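You operate a simulated robot arm through the tools that you are given. There is no shell and no other tool.

You are at the controls of a simulated robot arm. One attempt, no reset.

TASK
Count the purple notes, put them back and clear the display.
Fine: at counter 24, on the small note counter; leave the machine on.

It is judged by the outcome, as a careful person would: the job done as asked, and still so three seconds after it is handed in. It fails if anything else is knocked over, pushed out of place, dropped, spilled or broken.

THE ROBOT
A 7-joint arm with a fingered hand, fixed in place. Base frame: the origin is on the floor under the middle of its stand, x ahead of it, y to its left, z up. Lengths are in m, angles in rad, forces in N, time in s.
It reaches about 1.164 m from its shoulder. Its first joint turns from -2.897 to 2.897 rad. Payload 4.7 kg.
The TCP is the grasp point between the finger pads, 0.036 m short of the fingertips. In the tool frame z runs along the fingers and y along their closing line. The gripper opens to 0.12 m; its body begins 0.042 m behind the TCP. The gripper is a hand of 5 fingers: y runs from the thumb to the fingers, the wrist lies at [-0.018, -0.122, -0.21] in the tool frame, and closing takes about 1.5 s.
Orientation is told as [roll, pitch, yaw] about the base's x, y, z axes, in that order, counted from this pose: with the fingers straight down and the wrist toward the robot, the tool's x, y and z point along [0, 1, 0], [1, 0, 0] and [0, 0, -1] of the base frame.

THE INTERFACE
- The arm moves only by the tool send_rows. Its argument "plan" is a list of rows, each a list of 6 numbers: the shift along the base's x, y, z in cm, then the turn, a rotation vector about the base's x, y, z in rad. In form: [[tx, ty, tz, rx, ry, rz], ...]. A call has 1 to 20 rows; each row shifts and turns the commanded pose from where the row before left it. "jaw" is the closure, from 0 (fully open) to 1 (shut), set as the call begins (left out, the last holds). A row lasts 0.2 s, in which the tool goes at most 0.05 m and 0.15 rad; a call with a longer step from one row to the next is refused whole, and so is a gripper value outside its range. A pose out of reach is approached as far as the arm can. The call stops where the force on the tool passes 40 N (or 10 N more than at its start, if that is more) or the arm is blocked; 0.2 s more then pass. Each finger travels about 0.045 m/s and halts on what it meets, pressing with about 26 N; the grip force reading is that of the motor and also rises with nothing between the fingers. The clock runs only during rows and for 0.2 s after the last one: add rows that do not move to give the fingers time. It gives the time, the measured TCP pose, the force on the tool (base axes), the opening and the grip force at its end, in the units of the frame above (readings bear some noise), with the torque about the TCP (base axes, N m) and any sound that the robot's microphone picked up.
- Cameras (640 x 400 px; columns grow to the right, rows downward): "scene" is fixed at [0.3878, 0.648, 1.3897]; the picture's right is [-0.96, 0.27, 0.00], its down [0.24, 0.84, -0.49] and it looks along [-0.13, -0.47, -0.87] (base axes); focal length 214 px, centre (320, 200). "wrist" rides on the gripper at [0.073, -0.091, -0.143] in the tool frame; the picture's right is [-0.80, 0.28, -0.53], its down [-0.53, -0.73, 0.42] and it looks along [-0.27, 0.62, 0.74] (tool axes); focal length 234 px, centre (320, 200). There is no depth. A picture from a camera that has moved, and an enlarged one, comes with that camera's place and axes in the base frame and with its lens. The place of the scene camera against the robot may be out by one fixed shift of up to 0.018 m in any direction.
- capture(camera): a new picture of that camera. The clock stands still meanwhile.
- move_fingers(index, middle, ring, little, thumb_bend, thumb_turn): sets how far each is bent, from 0 (flat) to 1 (curled in); at 0.3 the hand is open as for a grip, at 0.7 the pads meet at the TCP. One left out holds its place. A second passes; each finger stops where it meets its share of the squeeze, and holds until it gets a number again. A gripper value or a shape takes the hand back. It gives what a move gives, with no picture; readings hold the bend of each and the force on index, middle, ring, little, thumb and palm. thumb_turn goes from beside the hand (0) to across from the fingers (1), as for a grip.
- set_grasp(shape): the hand has 5 fingers and takes this shape, open, in about a second: jaw (thumb against the fingers, like two jaws); tri (thumb and two fingers); tip (a fingertip pinch); poke (one finger out to press); point (the index stretched); flat (the hand flat); cup (the hand cupped); fist (a fist). The gripper value then closes the fingers along that shape, each until it touches; the sizes above hold for jaw. It gives what a move gives, with no picture.
- inspect(camera, box): a new picture of the part [left, top, right, bottom] of that camera's present view, enlarged. The clock stands still meanwhile.
- finish_job(): hands the job in; it is judged then, once.

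Nothing tells you positions but the pictures and the camera data. Unless the task says otherwise, let go and move clear before handing in.

The tools are called as a command line: name --pt "numbers of a row" for each row, then --argument value for the rest, lists and objects as JSON in quotes. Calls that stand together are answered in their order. send_rows: Moves the arm, as the interface text tells. Its arguments: {"type":"object","properties":{"plan":{"type":"array","items":{"type":"array","items":{"type":"number"}}},"jaw":{"type":"number"}},"required":["plan"]} The other tools are called the same way: set_grasp (shape) gives the hand a shape; move_fingers (index, middle, ring, little, thumb_bend, thumb_turn) moves the fingers one by one; capture (camera) takes a picture; inspect (camera, box) takes an enlarged picture of a part of a camera's view; finish_job () hands the job in.

At the start:

```text
time: 0.0
ee_pos: [0.4472, 0.3175, 1.1443]
tcp_rot: [-0.001, 0.0, -0.001]
wrist_force: [-0.2, -0.3, -0.1]
wrist_torque: [0.01, -0.01, 0.0]
gripper_width: 0.1197
grip_force: 0.1
shape: jaw
bend: [0.3, 0.3, 0.3, 0.3, 0.3, 0.98]
finger forces: [0.1, 0.0, 0.1, 0.1, 0.0, 0.0]
```

scene: 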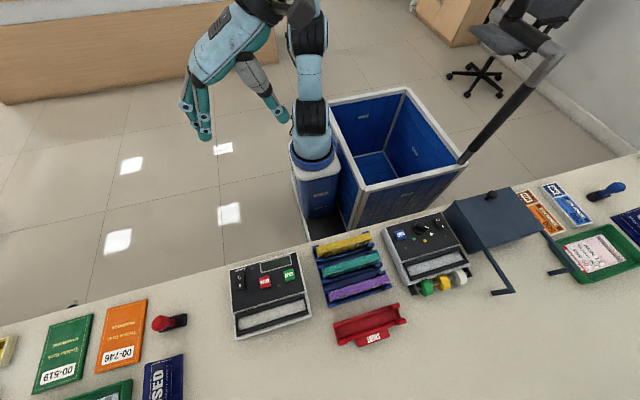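
wrist: 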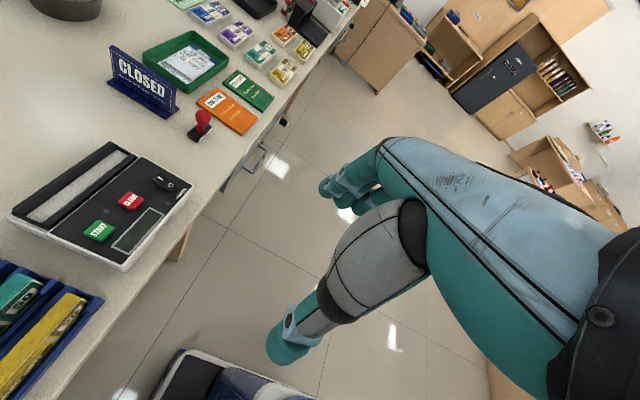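

I see a counter with a small note counter (START and CLEAR buttons, a display), a blue tray with yellow, teal and purple note bundles, and a red "COUNT" tray in front. I'll look closer before moving.

inspect --camera "scene" --box '[220, 210, 420, 350]'

inspect --camera "wrist" --box '[0, 120, 220, 300]'

inspect --camera "scene" --box '[370, 190, 520, 310]'

```text
2.86 times, centred on (320, 280) of scene
camera zoom: at [0.3878, 0.648, 1.3897], right [-0.96, 0.27, 0.0], down [0.24, 0.84, -0.49], along [-0.13, -0.47, -0.87], focal length 613 px, centre (320, -29)
```

zoom: 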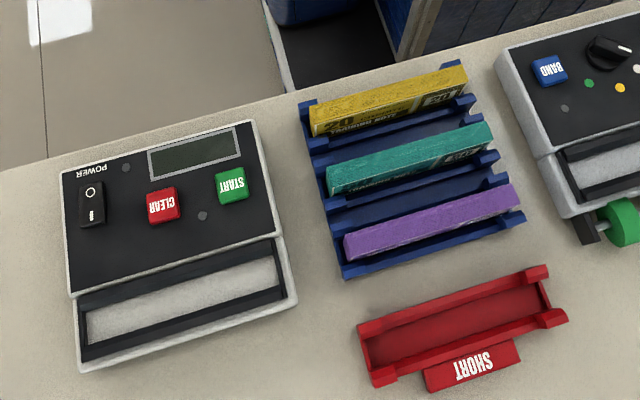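

```text
2.22 times, centred on (110, 210) of wrist
camera zoom: at [0.3554, 0.3901, 1.2866], right [0.28, -0.8, 0.53], down [-0.73, -0.53, -0.42], along [0.62, -0.27, -0.74], focal length 520 px, centre (787, 178)
```

zoom: 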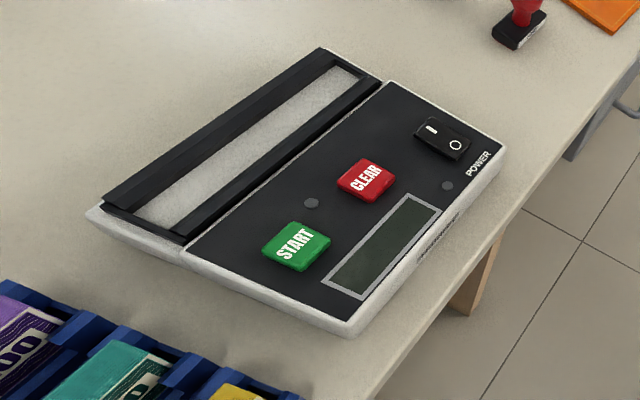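

```text
3.33 times, centred on (445, 250) of scene
camera zoom: at [0.3878, 0.648, 1.3897], right [-0.96, 0.27, 0.0], down [0.24, 0.84, -0.49], along [-0.13, -0.47, -0.87], focal length 715 px, centre (-97, 33)
```

zoom: 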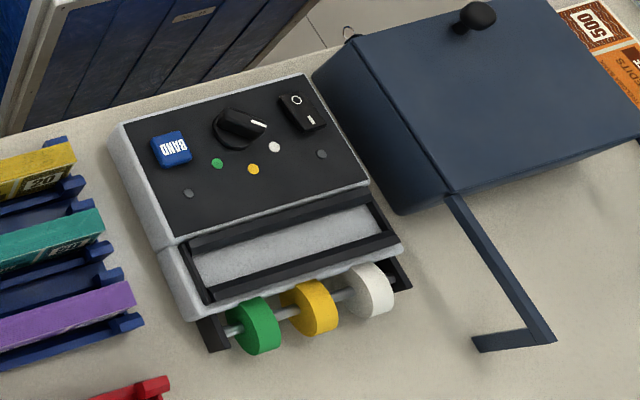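

The note counter sits near (0.44, 0.55), and the rack of bundles near (0.28, 0.55), at a height of about 0.83. The purple bundle lies along x at roughly y 0.61. I'll turn the hand so it closes along y and look from above.

send_rows --pt "-1.5 0.5 0 0 0 0.15" --pt "-1.5 0.5 0 0 0 0.15" --pt "-1.5 0.5 0 0 0 0.15" --pt "-1.5 0.5 0 0 0 0.15" --pt "-1.5 0.5 0 0 0 0.15" --pt "-1.5 0.5 0 0 0 0.15" --pt "-1.5 0.5 0 0 0 0.15" --pt "-1.5 0.5 0 0 0 0.15" --pt "-1.5 0.5 0 0 0 0.15" --pt "-1.5 0.5 0 0 0 0.15" --pt "-1.5 0.5 0 0 0 0.0708"

capture --camera "wrist"

capture --camera "scene"

```text
time: 2.4
ee_pos: [0.2834, 0.3725, 1.1436]
tcp_rot: [0.0, -0.001, 1.571]
wrist_force: [1.3, 0.6, 0.8]
wrist_torque: [0.03, -0.03, 0.01]
gripper_width: 0.1197
grip_force: 0.1
shape: jaw
bend: [0.3, 0.3, 0.3, 0.3, 0.3, 0.98]
finger forces: [0.0, 0.0, 0.0, 0.0, 0.0, 0.1]
```

```text
taken
camera wrist: at [0.2101, 0.2804, 1.2861], right [0.8, 0.28, 0.53], down [0.53, -0.73, -0.43], along [0.27, 0.62, -0.74], focal length 234 px, centre (320, 200)
```

wrist: 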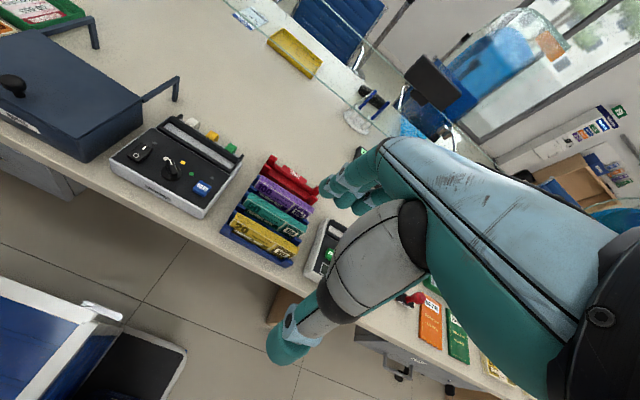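

```text
taken
```

scene: 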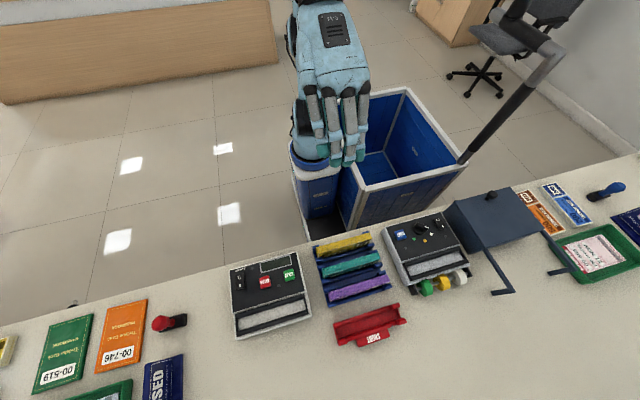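

The hand is now yawed 90° and the rack is in view. I'll zoom in on the bundles and the glass pane at the far side of the counter.

inspect --camera "wrist" --box '[200, 130, 360, 280]'

inspect --camera "wrist" --box '[220, 0, 480, 170]'

inspect --camera "scene" --box '[300, 220, 420, 360]'

inspect --camera "scene" --box '[220, 240, 320, 345]'

```text
2.67 times, centred on (280, 205) of wrist
camera zoom: at [0.2101, 0.2804, 1.2861], right [0.8, 0.28, 0.53], down [0.53, -0.73, -0.43], along [0.27, 0.62, -0.74], focal length 624 px, centre (427, 187)
```

zoom: 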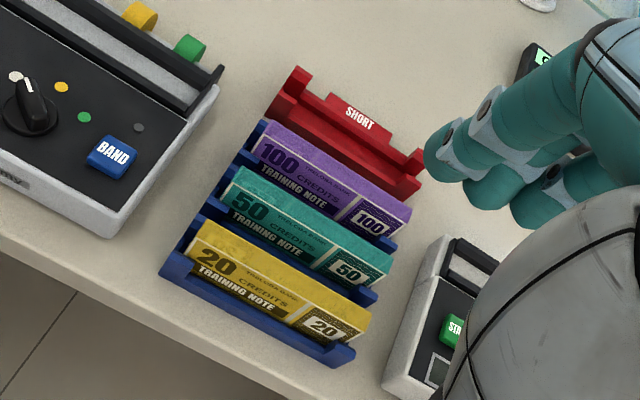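

```text
2.35 times, centred on (350, 85) of wrist
camera zoom: at [0.2101, 0.2804, 1.2861], right [0.8, 0.28, 0.53], down [0.53, -0.73, -0.43], along [0.27, 0.62, -0.74], focal length 551 px, centre (249, 471)
```

zoom: 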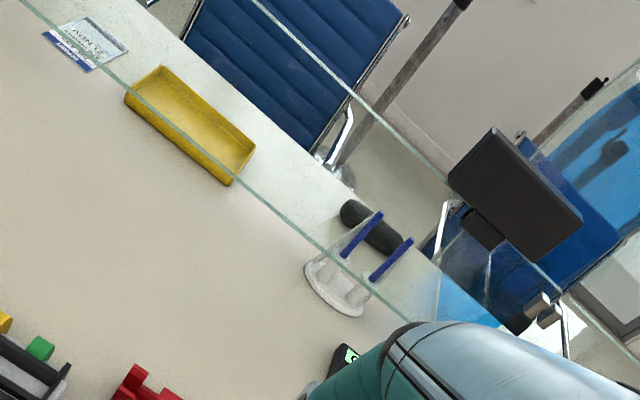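

```text
2.86 times, centred on (360, 290) of scene
camera zoom: at [0.3878, 0.648, 1.3897], right [-0.96, 0.27, 0.0], down [0.24, 0.84, -0.49], along [-0.13, -0.47, -0.87], focal length 613 px, centre (206, -57)
```

zoom: 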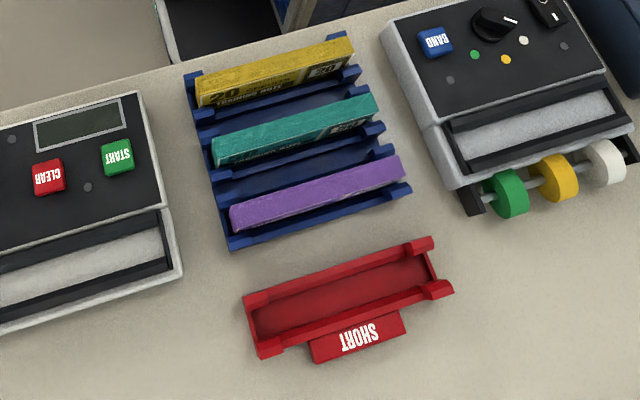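

```text
3.81 times, centred on (270, 292) of scene
camera zoom: at [0.3878, 0.648, 1.3897], right [-0.96, 0.27, 0.0], down [0.24, 0.84, -0.49], along [-0.13, -0.47, -0.87], focal length 817 px, centre (510, -152)
```

zoom: 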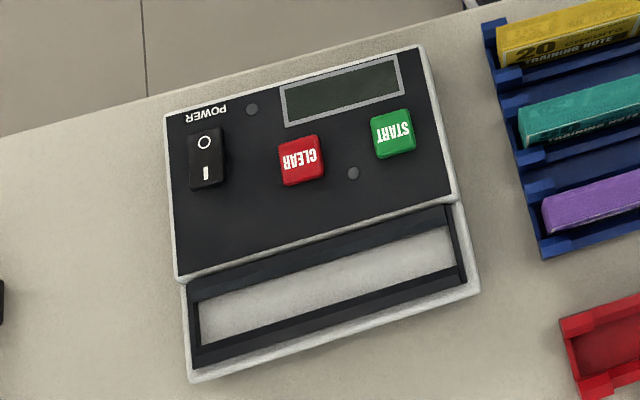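

The glass is far off at y about 1.19, so it's not in the way. Each bundle stands upright in its slot with the printed face towards the robot. I'll move the camera closer to measure the purple bundle.

send_rows --pt "-0.5 2 -2.5 0 0 0" --pt "-0.5 2 -2.5 0 0 0" --pt "-0.5 2 -2.5 0 0 0" --pt "-0.5 2 -2.5 0 0 0" --pt "-0.5 2 -2.5 0 0 0" --pt "-0.5 2 -2.5 0 0 0"

capture --camera "wrist"

capture --camera "scene"

```text
time: 3.8
ee_pos: [0.2503, 0.494, 0.9954]
tcp_rot: [0.0, -0.001, 1.569]
wrist_force: [0.9, -0.3, 1.4]
wrist_torque: [-0.02, -0.03, 0.01]
gripper_width: 0.1198
grip_force: 0.0
shape: jaw
bend: [0.3, 0.3, 0.3, 0.3, 0.3, 0.98]
finger forces: [0.0, 0.0, 0.0, 0.0, 0.1, 0.0]
```

```text
taken
camera wrist: at [0.1776, 0.4016, 1.1375], right [0.8, 0.28, 0.53], down [0.53, -0.73, -0.43], along [0.27, 0.62, -0.74], focal length 234 px, centre (320, 200)
```

wrist: 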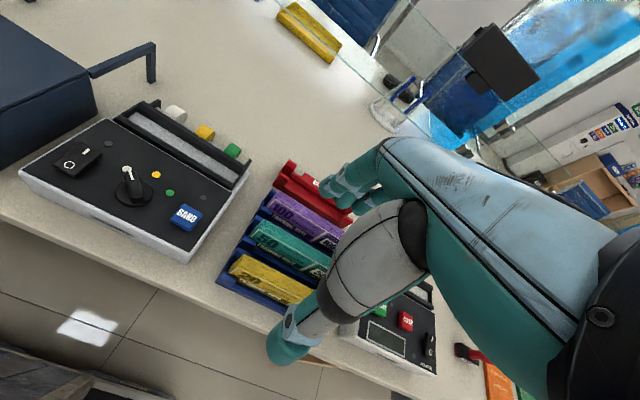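

```text
taken
```

scene: 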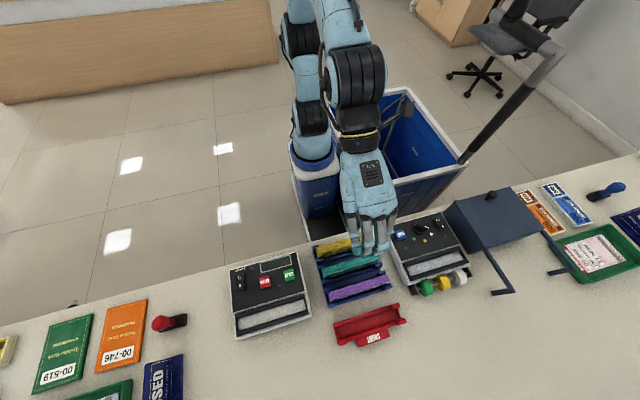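

The hand hides part of the rack. I'll shift sideways along +x so the rack comes clear in the wrist view.

send_rows --pt "2 -0.5 -1 0 0 0" --pt "2 -0.5 -1 0 0 0" --pt "2 -0.5 -1 0 0 0" --pt "2 -0.5 0 0 0 0" --pt "2 -0.5 0 0 0 0"

capture --camera "wrist"

inspect --camera "wrist" --box '[100, 130, 340, 310]'

```text
time: 5.0
ee_pos: [0.3519, 0.4659, 0.965]
tcp_rot: [0.0, 0.0, 1.571]
wrist_force: [-0.1, 0.7, 0.2]
wrist_torque: [0.02, 0.02, -0.02]
gripper_width: 0.1199
grip_force: 0.1
shape: jaw
bend: [0.3, 0.3, 0.3, 0.3, 0.3, 0.98]
finger forces: [0.0, 0.0, 0.0, 0.1, 0.1, 0.0]
```

```text
taken
camera wrist: at [0.2788, 0.3752, 1.1078], right [0.8, 0.28, 0.53], down [0.53, -0.73, -0.42], along [0.27, 0.62, -0.74], focal length 234 px, centre (320, 200)
```

wrist: 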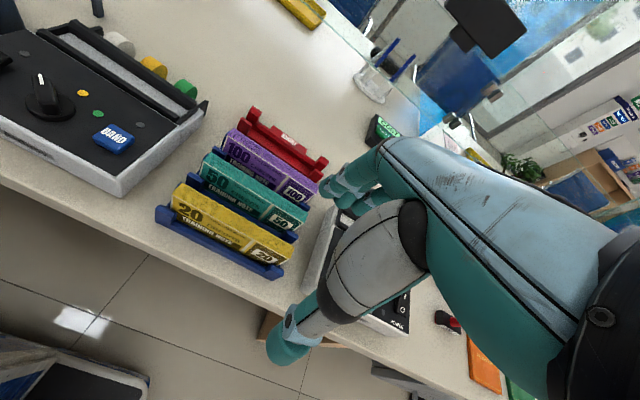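

```text
2.22 times, centred on (220, 220) of wrist
camera zoom: at [0.2788, 0.3752, 1.1078], right [0.8, 0.28, 0.53], down [0.53, -0.73, -0.42], along [0.27, 0.62, -0.74], focal length 520 px, centre (542, 156)
```

zoom: 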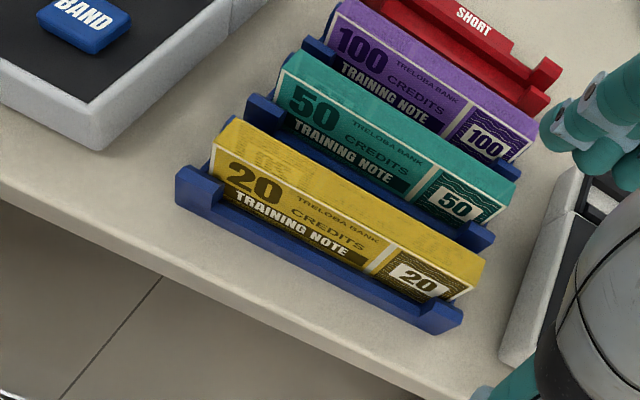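

inspect --camera "wrist" --box '[205, 105, 335, 205]'

inspect --camera "wrist" --box '[150, 170, 310, 285]'

inspect --camera "scene" --box '[310, 250, 400, 315]'

```text
4.00 times, centred on (270, 155) of wrist
camera zoom: at [0.2788, 0.3752, 1.1078], right [0.8, 0.28, 0.53], down [0.53, -0.73, -0.42], along [0.27, 0.62, -0.74], focal length 937 px, centre (520, 380)
```

zoom: 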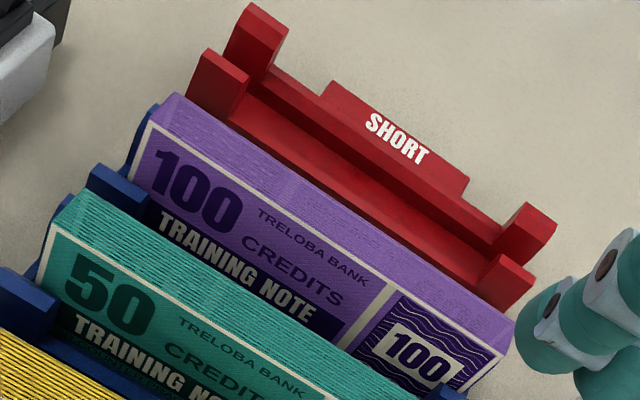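

```text
3.48 times, centred on (230, 228) of wrist
camera zoom: at [0.2788, 0.3752, 1.1078], right [0.8, 0.28, 0.53], down [0.53, -0.73, -0.42], along [0.27, 0.62, -0.74], focal length 814 px, centre (633, 104)
```

zoom: 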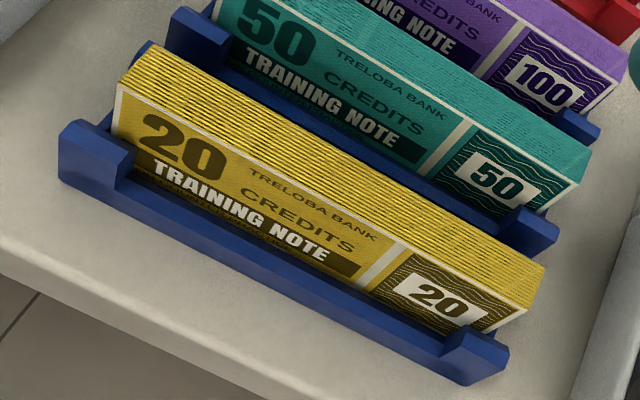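

```text
6.15 times, centred on (355, 282) of scene
camera zoom: at [0.3878, 0.648, 1.3897], right [-0.96, 0.27, 0.0], down [0.24, 0.84, -0.49], along [-0.13, -0.47, -0.87], focal length 1320 px, centre (105, -308)
```

zoom: 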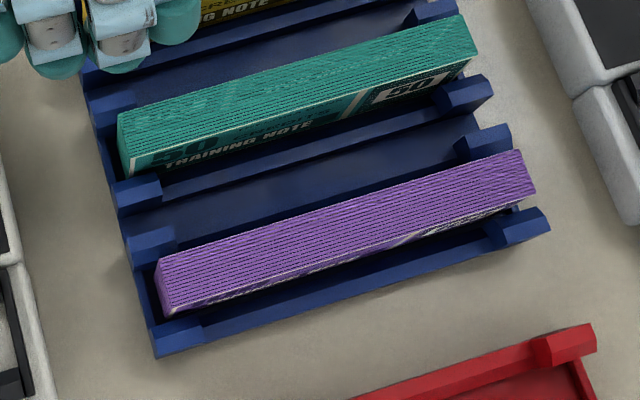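

The purple bundle's near-top edge comes out near (0.21, 0.60, 0.84), but the scene camera's shift shows in x. I'll take a view from almost straight above with the wrist camera to fix x and y.

send_rows --pt "0 3 0 0 0 0" --pt "0 3 0 0 0 0" --pt "0 3 0 0 0 0" --pt "0 3 0 0 0 0" --pt "0 3 0 0 0 0" --pt "0 3 0 0 0 0" --pt "0 0 0 0 0 0"

capture --camera "wrist"

inspect --camera "wrist" --box '[90, 220, 290, 380]'

```text
time: 6.6
ee_pos: [0.3522, 0.6486, 0.9642]
tcp_rot: [0.001, -0.003, 1.569]
wrist_force: [0.3, 0.3, 0.4]
wrist_torque: [-0.02, 0.01, 0.04]
gripper_width: 0.1198
grip_force: 0.1
shape: jaw
bend: [0.3, 0.3, 0.3, 0.3, 0.3, 0.98]
finger forces: [0.0, 0.0, 0.0, 0.0, 0.1, 0.0]
```

```text
taken
camera wrist: at [0.2787, 0.5571, 1.1063], right [0.8, 0.28, 0.53], down [0.53, -0.73, -0.42], along [0.27, 0.62, -0.74], focal length 234 px, centre (320, 200)
```

wrist: 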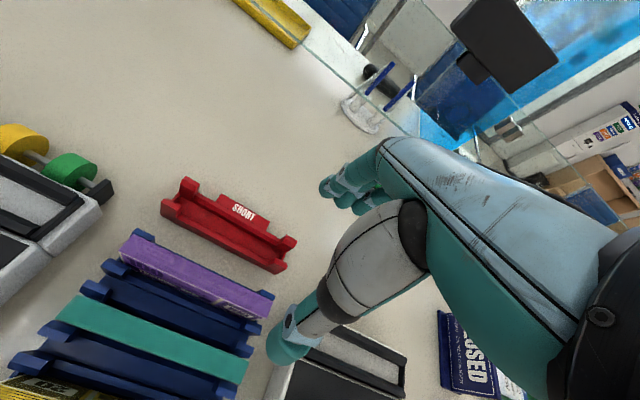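

```text
2.50 times, centred on (190, 300) of wrist
camera zoom: at [0.2787, 0.5571, 1.1063], right [0.8, 0.28, 0.53], down [0.53, -0.73, -0.42], along [0.27, 0.62, -0.74], focal length 585 px, centre (645, -50)
```

zoom: 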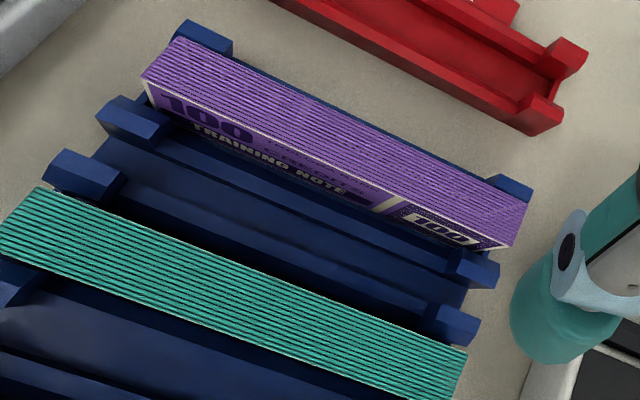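

From two wrist views the purple bundle sits at x 0.216–0.366, y 0.602–0.619, with its top at z 0.841. The scene camera is off by about +13 mm in x. Next I'll look at the counter's panel, mainly the power rocker.

send_rows --pt "3 -1.6 1.2 0 0 0" --pt "3 -1.6 1.2 0 0 0" --pt "3 -1.6 1.2 0 0 0" --pt "3 -1.6 1.2 0 0 0" --pt "3 -1.6 0.5 0 0 0" --pt "3 -1.6 0.5 0 0 0" --pt "3 -1.6 0 0 0 0" --pt "3 -1.6 0 0 0 0" --pt "3 -1.6 0 0 0 0" --pt "0 0 0 0 0 0"

capture --camera "wrist"

inspect --camera "wrist" --box '[60, 180, 300, 360]'

```text
time: 8.8
ee_pos: [0.6218, 0.501, 1.0235]
tcp_rot: [0.0, 0.0, 1.568]
wrist_force: [0.4, -0.1, 0.1]
wrist_torque: [0.01, 0.01, 0.01]
gripper_width: 0.1198
grip_force: 0.0
shape: jaw
bend: [0.3, 0.3, 0.3, 0.3, 0.3, 0.98]
finger forces: [0.0, 0.1, 0.0, 0.0, 0.0, 0.0]
```

```text
taken
camera wrist: at [0.549, 0.4107, 1.1665], right [0.8, 0.28, 0.53], down [0.53, -0.73, -0.42], along [0.27, 0.62, -0.74], focal length 234 px, centre (320, 200)
```

wrist: 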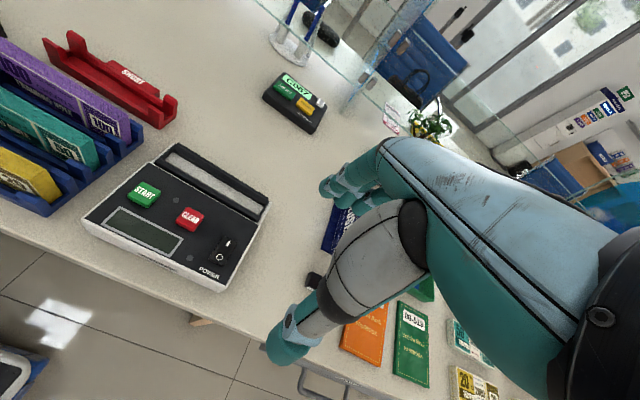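

```text
2.22 times, centred on (180, 270) of wrist
camera zoom: at [0.549, 0.4107, 1.1665], right [0.8, 0.28, 0.53], down [0.53, -0.73, -0.42], along [0.27, 0.62, -0.74], focal length 520 px, centre (631, 44)
```

zoom: 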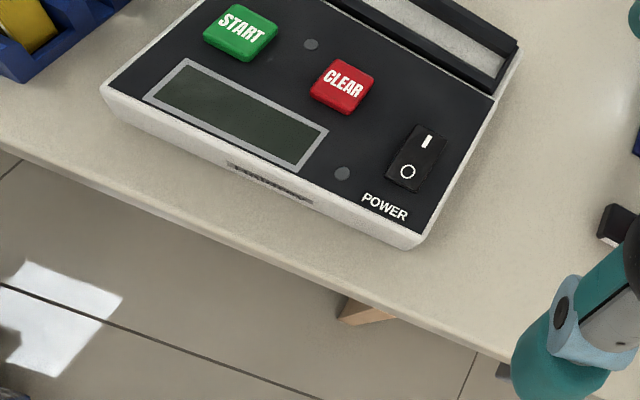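

inspect --camera "wrist" --box '[195, 215, 275, 275]'

inspect --camera "wrist" --box '[120, 130, 280, 250]'

inspect --camera "wrist" --box '[0, 20, 180, 220]'

inspect --camera "wrist" --box '[250, 60, 340, 140]'

```text
6.67 times, centred on (235, 245) of wrist
camera zoom: at [0.549, 0.4107, 1.1665], right [0.8, 0.28, 0.53], down [0.53, -0.73, -0.42], along [0.27, 0.62, -0.74], focal length 1561 px, centre (887, -100)
```

zoom: 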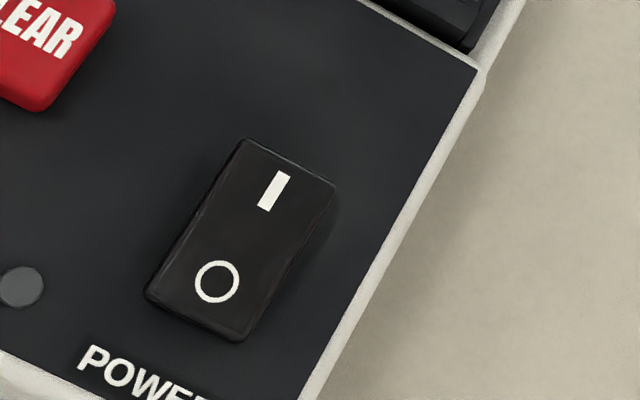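

```text
3.33 times, centred on (200, 190) of wrist
camera zoom: at [0.549, 0.4107, 1.1665], right [0.8, 0.28, 0.53], down [0.53, -0.73, -0.42], along [0.27, 0.62, -0.74], focal length 781 px, centre (720, 233)
```

zoom: 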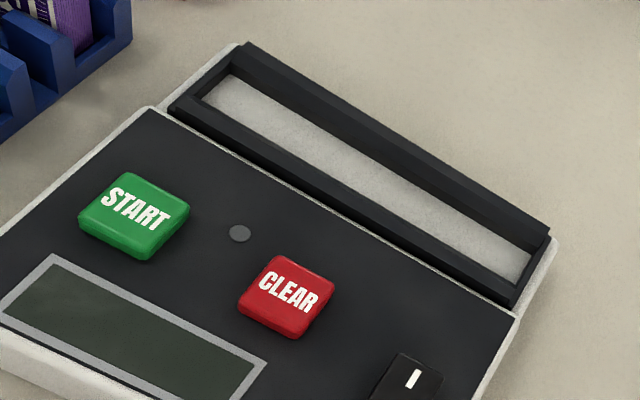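

```text
2.00 times, centred on (90, 120) of wrist
camera zoom: at [0.549, 0.4107, 1.1665], right [0.8, 0.28, 0.53], down [0.53, -0.73, -0.42], along [0.27, 0.62, -0.74], focal length 468 px, centre (780, 360)
```

zoom: 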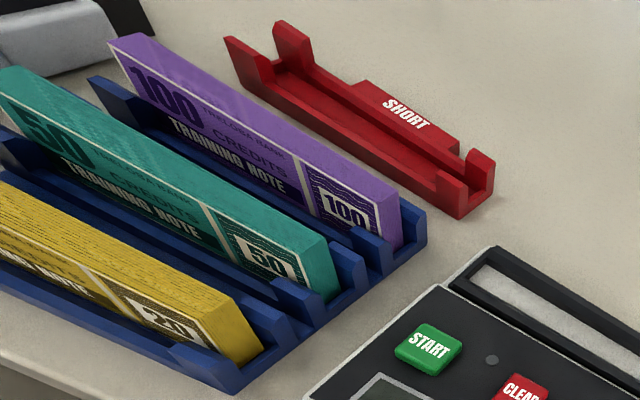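

```text
5.00 times, centred on (295, 100) of wrist
camera zoom: at [0.549, 0.4107, 1.1665], right [0.8, 0.28, 0.53], down [0.53, -0.73, -0.42], along [0.27, 0.62, -0.74], focal length 1171 px, centre (445, 700)
```

zoom: 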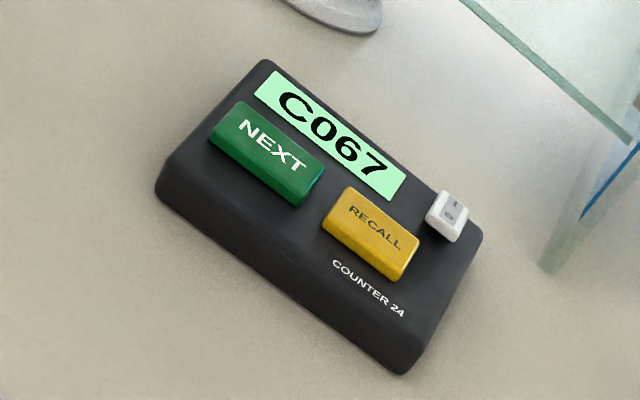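

Counter 24 is confirmed. The display is dark, so the machine is off. START is at (0.447, 0.537), CLEAR at (0.507, 0.538) and the "I" side of the rocker at (0.567, 0.535). Next I'll shape the hand to poke and find where the fingertip lies.

set_grasp --shape "poke"

capture --camera "wrist"

capture --camera "scene"

inspect --camera "scene" --box '[180, 110, 320, 280]'

```text
time: 9.7
ee_pos: [0.6211, 0.5016, 1.0246]
tcp_rot: [0.001, -0.002, 1.57]
wrist_force: [0.6, 0.3, -0.8]
wrist_torque: [0.01, 0.01, -0.02]
gripper_width: 0.0
grip_force: 0.1
shape: poke
bend: [0.7, 0.7, 0.99, 0.99, 1.0, 1.0]
finger forces: [0.1, 0.1, 0.1, 0.0, 0.0, 0.0]
```

```text
taken
camera wrist: at [0.5487, 0.4108, 1.1666], right [0.8, 0.28, 0.53], down [0.53, -0.73, -0.42], along [0.27, 0.62, -0.74], focal length 234 px, centre (320, 200)
```

wrist: 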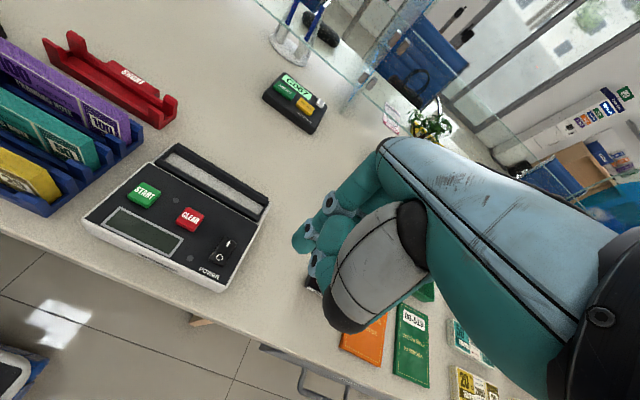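

```text
taken
```

scene: 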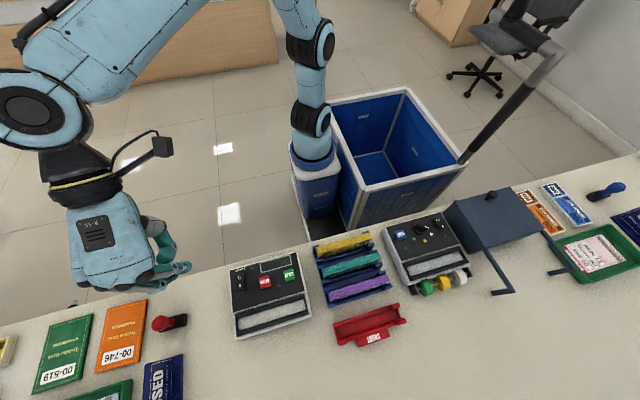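

```text
2.35 times, centred on (250, 195) of scene
camera zoom: at [0.3878, 0.648, 1.3897], right [-0.96, 0.27, 0.0], down [0.24, 0.84, -0.49], along [-0.13, -0.47, -0.87], focal length 505 px, centre (485, 212)
```

zoom: 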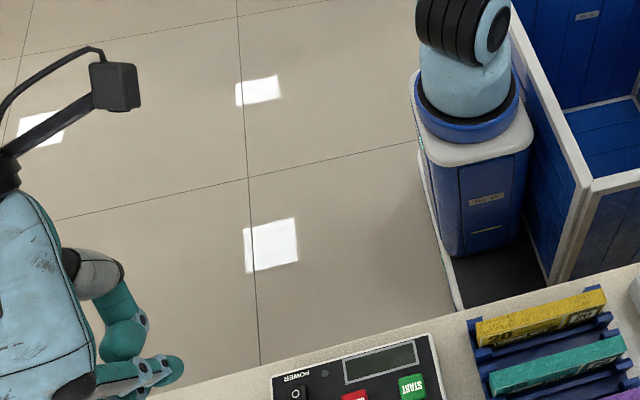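

inspect --camera "wrist" --box '[270, 130, 430, 340]'

inspect --camera "scene" --box '[60, 190, 210, 310]'

```text
1.90 times, centred on (350, 235) of wrist
camera zoom: at [0.5487, 0.4108, 1.1666], right [0.8, 0.28, 0.53], down [0.53, -0.73, -0.42], along [0.27, 0.62, -0.74], focal length 446 px, centre (263, 133)
```

zoom: 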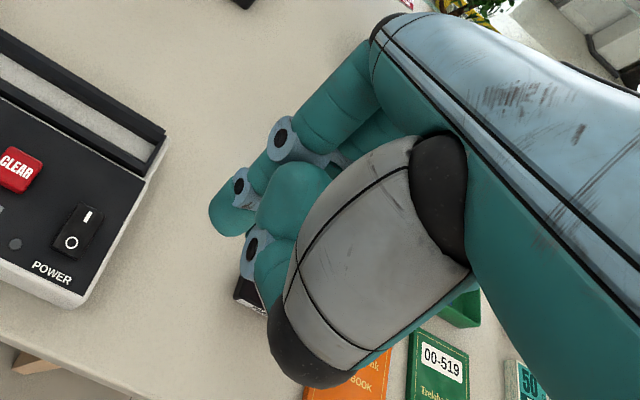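

```text
3.33 times, centred on (135, 250) of scene
camera zoom: at [0.3878, 0.648, 1.3897], right [-0.96, 0.27, 0.0], down [0.24, 0.84, -0.49], along [-0.13, -0.47, -0.87], focal length 715 px, centre (937, 33)
```

zoom: 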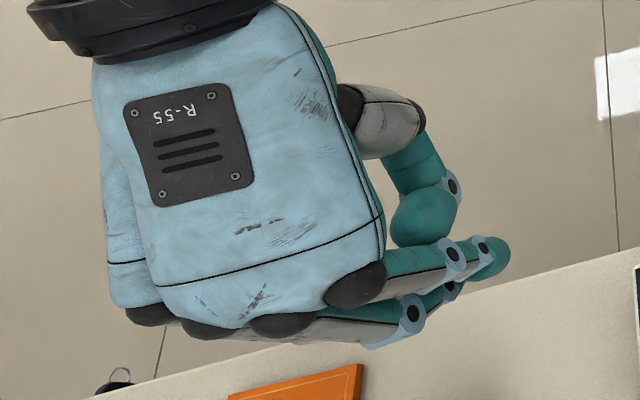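

In this shape both index and middle are out. I'll curl the middle finger away so only the index tip leads, then locate the tip again.

move_fingers --middle 1.0 --ring 1.0 --little 1.0 --index 0.6

inspect --camera "wrist" --box '[270, 130, 430, 340]'

inspect --camera "scene" --box '[60, 190, 210, 310]'

```text
time: 10.7
ee_pos: [0.6212, 0.5013, 1.024]
tcp_rot: [0.0, -0.002, 1.569]
wrist_force: [-0.6, -0.4, 0.8]
wrist_torque: [0.01, 0.0, 0.0]
gripper_width: 0.0481
grip_force: 0.1
shape: fingers
bend: [0.6, 1.0, 1.0, 1.0, 1.0, 1.0]
finger forces: [0.1, 0.1, 0.1, 0.0, 0.0, 0.1]
```

```text
1.90 times, centred on (350, 235) of wrist
camera zoom: at [0.5487, 0.4108, 1.1666], right [0.8, 0.28, 0.53], down [0.53, -0.73, -0.42], along [0.27, 0.62, -0.74], focal length 446 px, centre (263, 133)
```

zoom: 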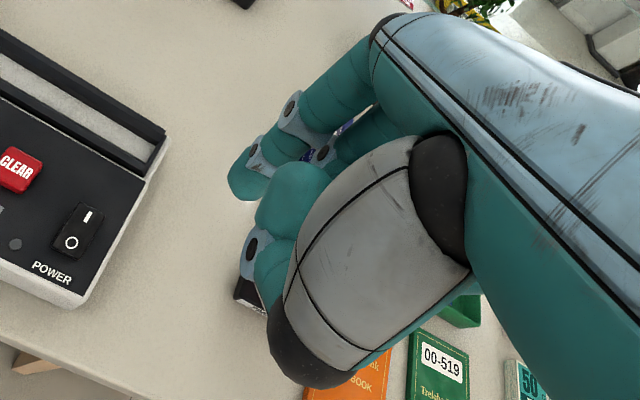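

```text
3.33 times, centred on (135, 250) of scene
camera zoom: at [0.3878, 0.648, 1.3897], right [-0.96, 0.27, 0.0], down [0.24, 0.84, -0.49], along [-0.13, -0.47, -0.87], focal length 715 px, centre (937, 33)
```

zoom: 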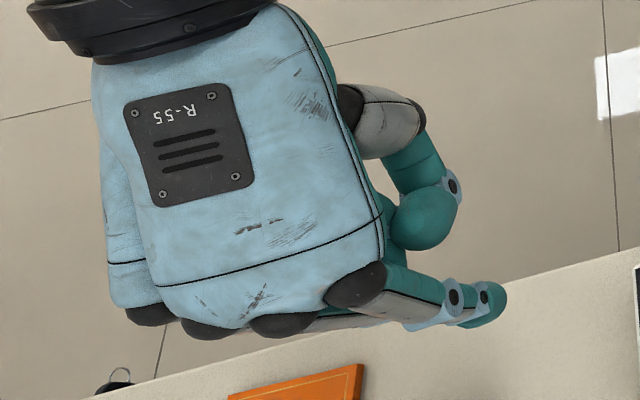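

The index tip sits about (-7, +26, -40) mm from the TCP, with the thumb and other fingers well above it. I'll hover it over the "I" side of the rocker and check before pressing.

send_rows --pt "-0.94 0.2 -2 0 0 0" --pt "-0.94 0.2 -2 0 0 0" --pt "-0.94 0.2 -2 0 0 0" --pt "-0.94 0.2 -2 0 0 0" --pt "-0.94 0.2 -2 0 0 0" --pt "0 0 -1 0 0 0" --pt "0 0 0 0 0 0"

capture --camera "wrist"

inspect --camera "wrist" --box '[180, 120, 340, 280]'

inspect --camera "scene" --box '[160, 190, 320, 330]'

```text
time: 12.3
ee_pos: [0.5747, 0.512, 0.9137]
tcp_rot: [0.0, 0.001, 1.569]
wrist_force: [-0.1, 1.0, 0.1]
wrist_torque: [0.0, 0.01, 0.02]
gripper_width: 0.0483
grip_force: 0.1
shape: fingers
bend: [0.6, 1.0, 1.0, 1.0, 1.0, 1.0]
finger forces: [0.1, 0.0, 0.0, 0.0, 0.0, 0.0]
```

```text
taken
camera wrist: at [0.5017, 0.4219, 1.0554], right [0.8, 0.28, 0.53], down [0.53, -0.73, -0.42], along [0.27, 0.62, -0.74], focal length 234 px, centre (320, 200)
```

wrist: 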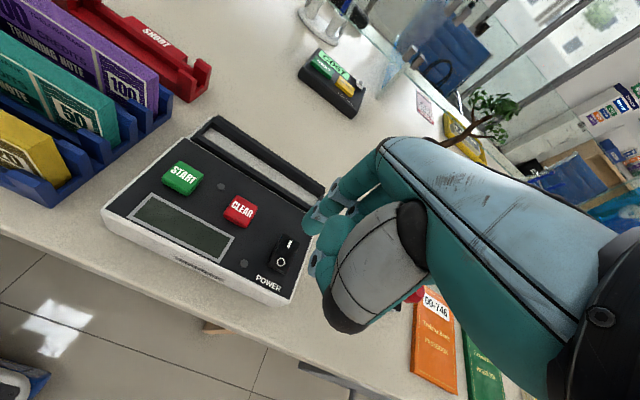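

```text
2.50 times, centred on (260, 200) of wrist
camera zoom: at [0.5017, 0.4219, 1.0554], right [0.8, 0.28, 0.53], down [0.53, -0.73, -0.42], along [0.27, 0.62, -0.74], focal length 585 px, centre (470, 200)
```

zoom: 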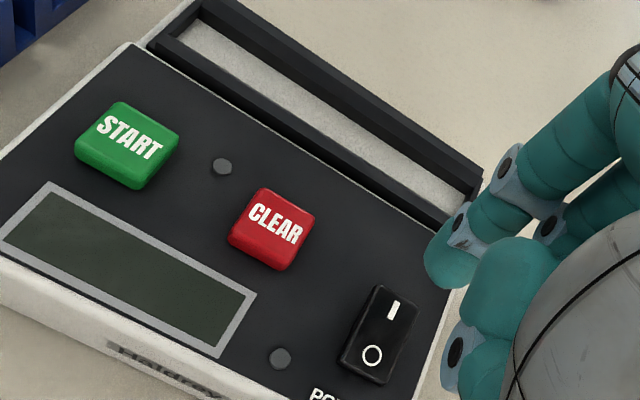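

```text
2.86 times, centred on (240, 260) of scene
camera zoom: at [0.3878, 0.648, 1.3897], right [-0.96, 0.27, 0.0], down [0.24, 0.84, -0.49], along [-0.13, -0.47, -0.87], focal length 613 px, centre (549, 29)
```

zoom: 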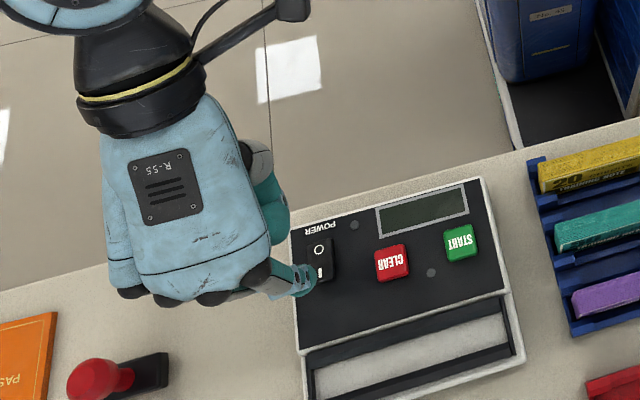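

The tip hovers at about (0.567, 0.539), right over the far end of the rocker. I'll lower it in small steps and watch the force and sound.

send_rows --pt "0 0 -0.5 0 0 0" --pt "0 0 -0.5 0 0 0" --pt "0 0 -0.4 0 0 0" --pt "0 0 -0.3 0 0 0" --pt "0 0 -0.3 0 0 0"

inspect --camera "wrist" --box '[180, 120, 340, 280]'

```text
time: 13.5
ee_pos: [0.5758, 0.5131, 0.8919]
tcp_rot: [0.001, -0.001, 1.57]
wrist_force: [-0.3, 0.0, 0.0]
wrist_torque: [-0.01, -0.02, -0.02]
gripper_width: 0.0481
grip_force: 0.1
shape: fingers
bend: [0.6, 1.0, 1.0, 1.0, 1.0, 1.0]
finger forces: [0.1, 0.1, 0.0, 0.1, 0.0, 0.0]
```

```text
2.50 times, centred on (260, 200) of wrist
camera zoom: at [0.5025, 0.4222, 1.0348], right [0.8, 0.28, 0.53], down [0.53, -0.73, -0.42], along [0.27, 0.62, -0.74], focal length 585 px, centre (470, 200)
```

zoom: 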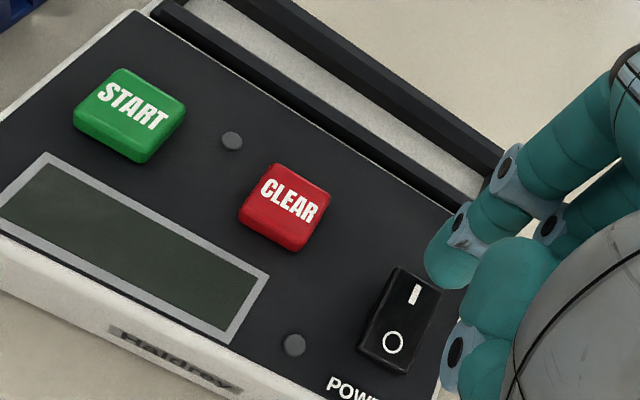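

send_rows --pt "0 0 -0.3 0 0 0" --pt "0 0 -0.3 0 0 0" --pt "0 0 -0.3 0 0 0"

inspect --camera "wrist" --box '[180, 120, 340, 280]'

inspect --camera "scene" --box '[200, 230, 300, 330]'

```text
time: 14.3
ee_pos: [0.5759, 0.5144, 0.8844]
tcp_rot: [-0.001, -0.002, 1.569]
wrist_force: [0.2, -0.1, -0.3]
wrist_torque: [-0.01, 0.01, -0.05]
gripper_width: 0.0481
grip_force: 0.0
shape: fingers
bend: [0.6, 1.0, 1.0, 1.0, 1.0, 1.0]
finger forces: [0.0, 0.1, 0.1, 0.0, 0.1, 0.0]
```

```text
2.50 times, centred on (260, 200) of wrist
camera zoom: at [0.5024, 0.4225, 1.0258], right [0.8, 0.28, 0.53], down [0.53, -0.73, -0.42], along [0.27, 0.62, -0.74], focal length 585 px, centre (470, 200)
```

zoom: 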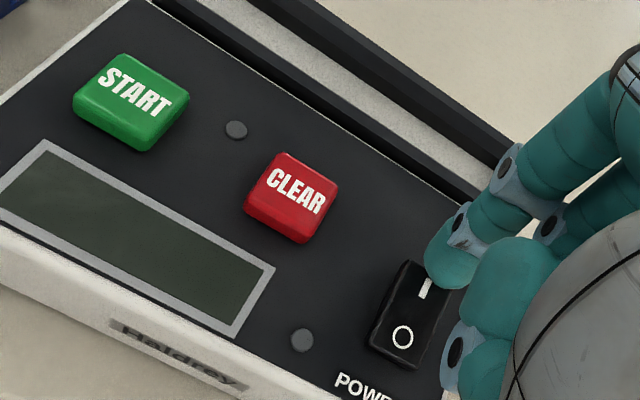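

```text
4.00 times, centred on (250, 280) of scene
camera zoom: at [0.3878, 0.648, 1.3897], right [-0.96, 0.27, 0.0], down [0.24, 0.84, -0.49], along [-0.13, -0.47, -0.87], focal length 858 px, centre (600, -120)
```

zoom: 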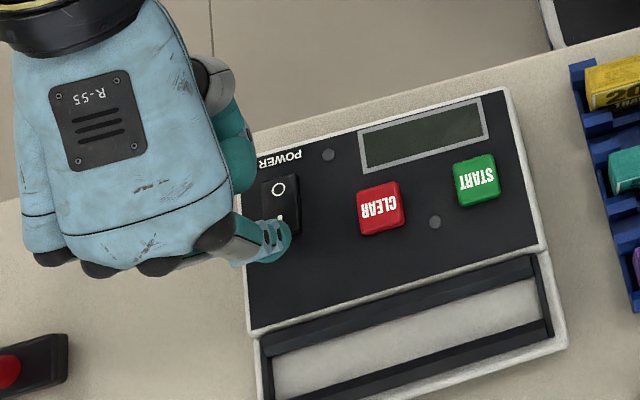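

send_rows --pt "0 0 -0.3 0 0 0" --pt "0 0 -0.3 0 0 0" --pt "0 0 -0.3 0 0 0"

inspect --camera "wrist" --box '[180, 120, 340, 280]'

```text
time: 15.1
ee_pos: [0.5752, 0.5136, 0.8755]
tcp_rot: [-0.002, -0.002, 1.569]
wrist_force: [0.2, 0.7, 9.4]
wrist_torque: [0.21, 0.04, 0.01]
gripper_width: 0.0479
grip_force: 3.5
shape: fingers
bend: [0.6, 1.0, 1.0, 1.0, 1.0, 1.0]
finger forces: [8.0, 0.1, 0.0, 0.0, 0.0, 0.1]
```

```text
2.50 times, centred on (260, 200) of wrist
camera zoom: at [0.5022, 0.4227, 1.0177], right [0.8, 0.28, 0.53], down [0.53, -0.73, -0.43], along [0.27, 0.62, -0.74], focal length 585 px, centre (470, 200)
```

zoom: 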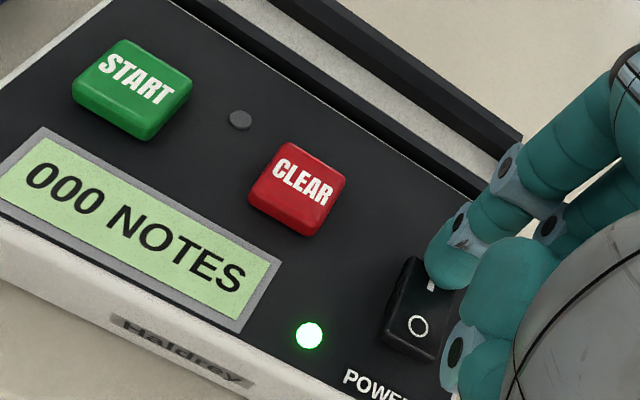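

The power is on: the display reads "000 NOTES" and the lamp is green. I'll lift off and try the grip shape for the bundle in free air.

send_rows --pt "0 0 1 0 0 0" --pt "0 0 2 0 0 0" --pt "0 0 3 0 0 0" --pt "0 0 4 0 0 0" --pt "-2 -1 3 0 0 0" --pt "-3 -1 2 0 0 0" --pt "-3 -1 0 0 0 0" --pt "-3 -1 0 0 0 0"

set_grasp --shape "tri"

capture --camera "wrist"

inspect --camera "scene" --box '[160, 130, 320, 310]'

```text
time: 16.9
ee_pos: [0.4667, 0.4736, 1.0239]
tcp_rot: [0.0, -0.001, 1.567]
wrist_force: [-0.3, -0.3, -0.7]
wrist_torque: [0.0, 0.0, 0.03]
gripper_width: 0.0481
grip_force: 0.1
shape: fingers
bend: [0.6, 1.0, 1.0, 1.0, 1.0, 1.0]
finger forces: [0.0, 0.1, 0.0, 0.1, 0.0, 0.0]
```

```text
time: 17.8
ee_pos: [0.4674, 0.4748, 1.0247]
tcp_rot: [0.0, 0.001, 1.568]
wrist_force: [0.0, -0.6, 0.0]
wrist_torque: [0.02, 0.04, 0.02]
gripper_width: 0.1196
grip_force: 0.1
shape: tri
bend: [0.3, 0.3, 0.99, 0.99, 0.3, 0.98]
finger forces: [0.2, 0.0, 0.0, 0.1, 0.1, 0.0]
```

```text
taken
camera wrist: at [0.3939, 0.3818, 1.1667], right [0.8, 0.28, 0.53], down [0.53, -0.73, -0.42], along [0.27, 0.62, -0.74], focal length 234 px, centre (320, 200)
```

wrist: 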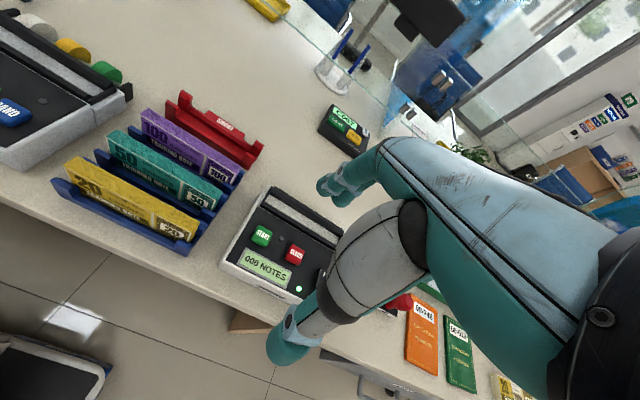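

```text
2.22 times, centred on (240, 220) of scene
camera zoom: at [0.3878, 0.648, 1.3897], right [-0.96, 0.27, 0.0], down [0.24, 0.84, -0.49], along [-0.13, -0.47, -0.87], focal length 477 px, centre (498, 156)
```

zoom: 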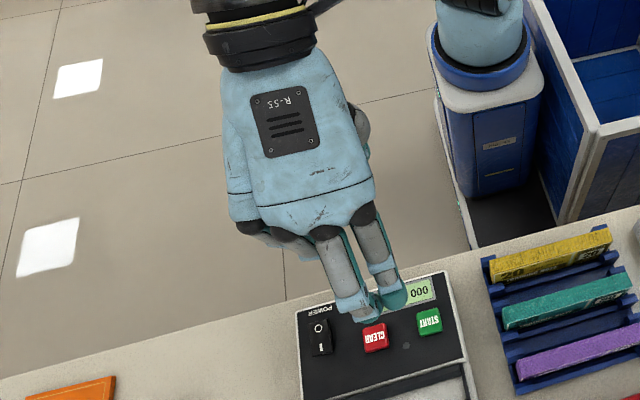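

The tri shape leaves only thumb, index and middle out. I'll close it to a narrow opening in the air, wait, and look at the geometry.

send_rows --pt "0 0 0 0 0 0" --pt "0 0 0 0 0 0" --pt "0 0 0 0 0 0" --pt "0 0 0 0 0 0" --pt "0 0 0 0 0 0" --pt "0 0 0 0 0 0" --pt "0 0 0 0 0 0" --jaw 0.62

capture --camera "wrist"

inspect --camera "wrist" --box '[240, 130, 440, 350]'

inspect --camera "scene" --box '[210, 190, 300, 290]'

```text
time: 19.4
ee_pos: [0.4665, 0.4741, 1.0251]
tcp_rot: [0.0, 0.001, 1.568]
wrist_force: [1.1, -0.4, -0.4]
wrist_torque: [0.01, 0.02, 0.04]
gripper_width: 0.0459
grip_force: 0.0
shape: tri
bend: [0.74, 0.5, 0.99, 0.99, 0.73, 1.0]
finger forces: [0.0, 0.0, 0.0, 0.1, 0.1, 0.0]
```

```text
taken
camera wrist: at [0.3937, 0.3817, 1.1667], right [0.8, 0.28, 0.53], down [0.53, -0.73, -0.42], along [0.27, 0.62, -0.74], focal length 234 px, centre (320, 200)
```

wrist: 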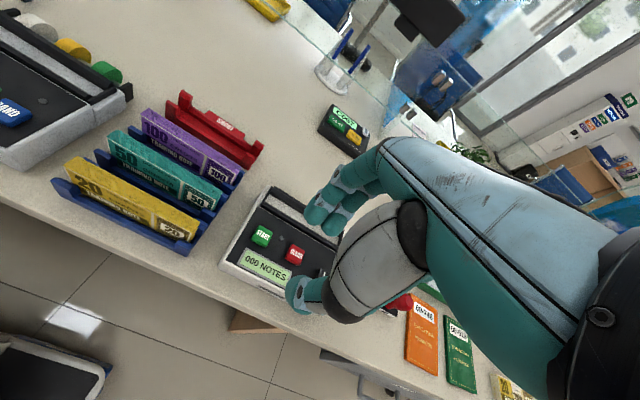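

```text
1.82 times, centred on (340, 240) of wrist
camera zoom: at [0.3937, 0.3817, 1.1667], right [0.8, 0.28, 0.53], down [0.53, -0.73, -0.42], along [0.27, 0.62, -0.74], focal length 426 px, centre (284, 127)
```

zoom: 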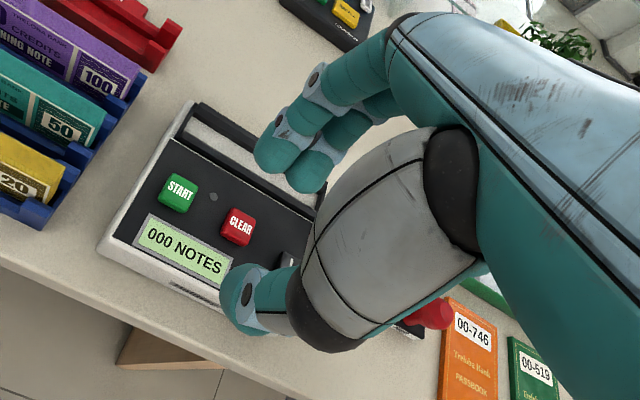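

```text
4.00 times, centred on (255, 240) of scene
camera zoom: at [0.3878, 0.648, 1.3897], right [-0.96, 0.27, 0.0], down [0.24, 0.84, -0.49], along [-0.13, -0.47, -0.87], focal length 858 px, centre (580, 40)
```

zoom: 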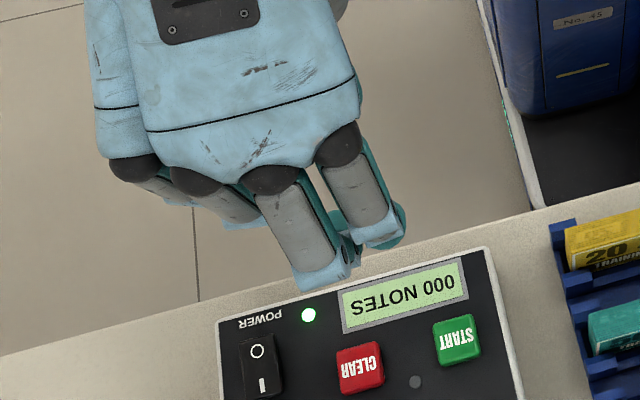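

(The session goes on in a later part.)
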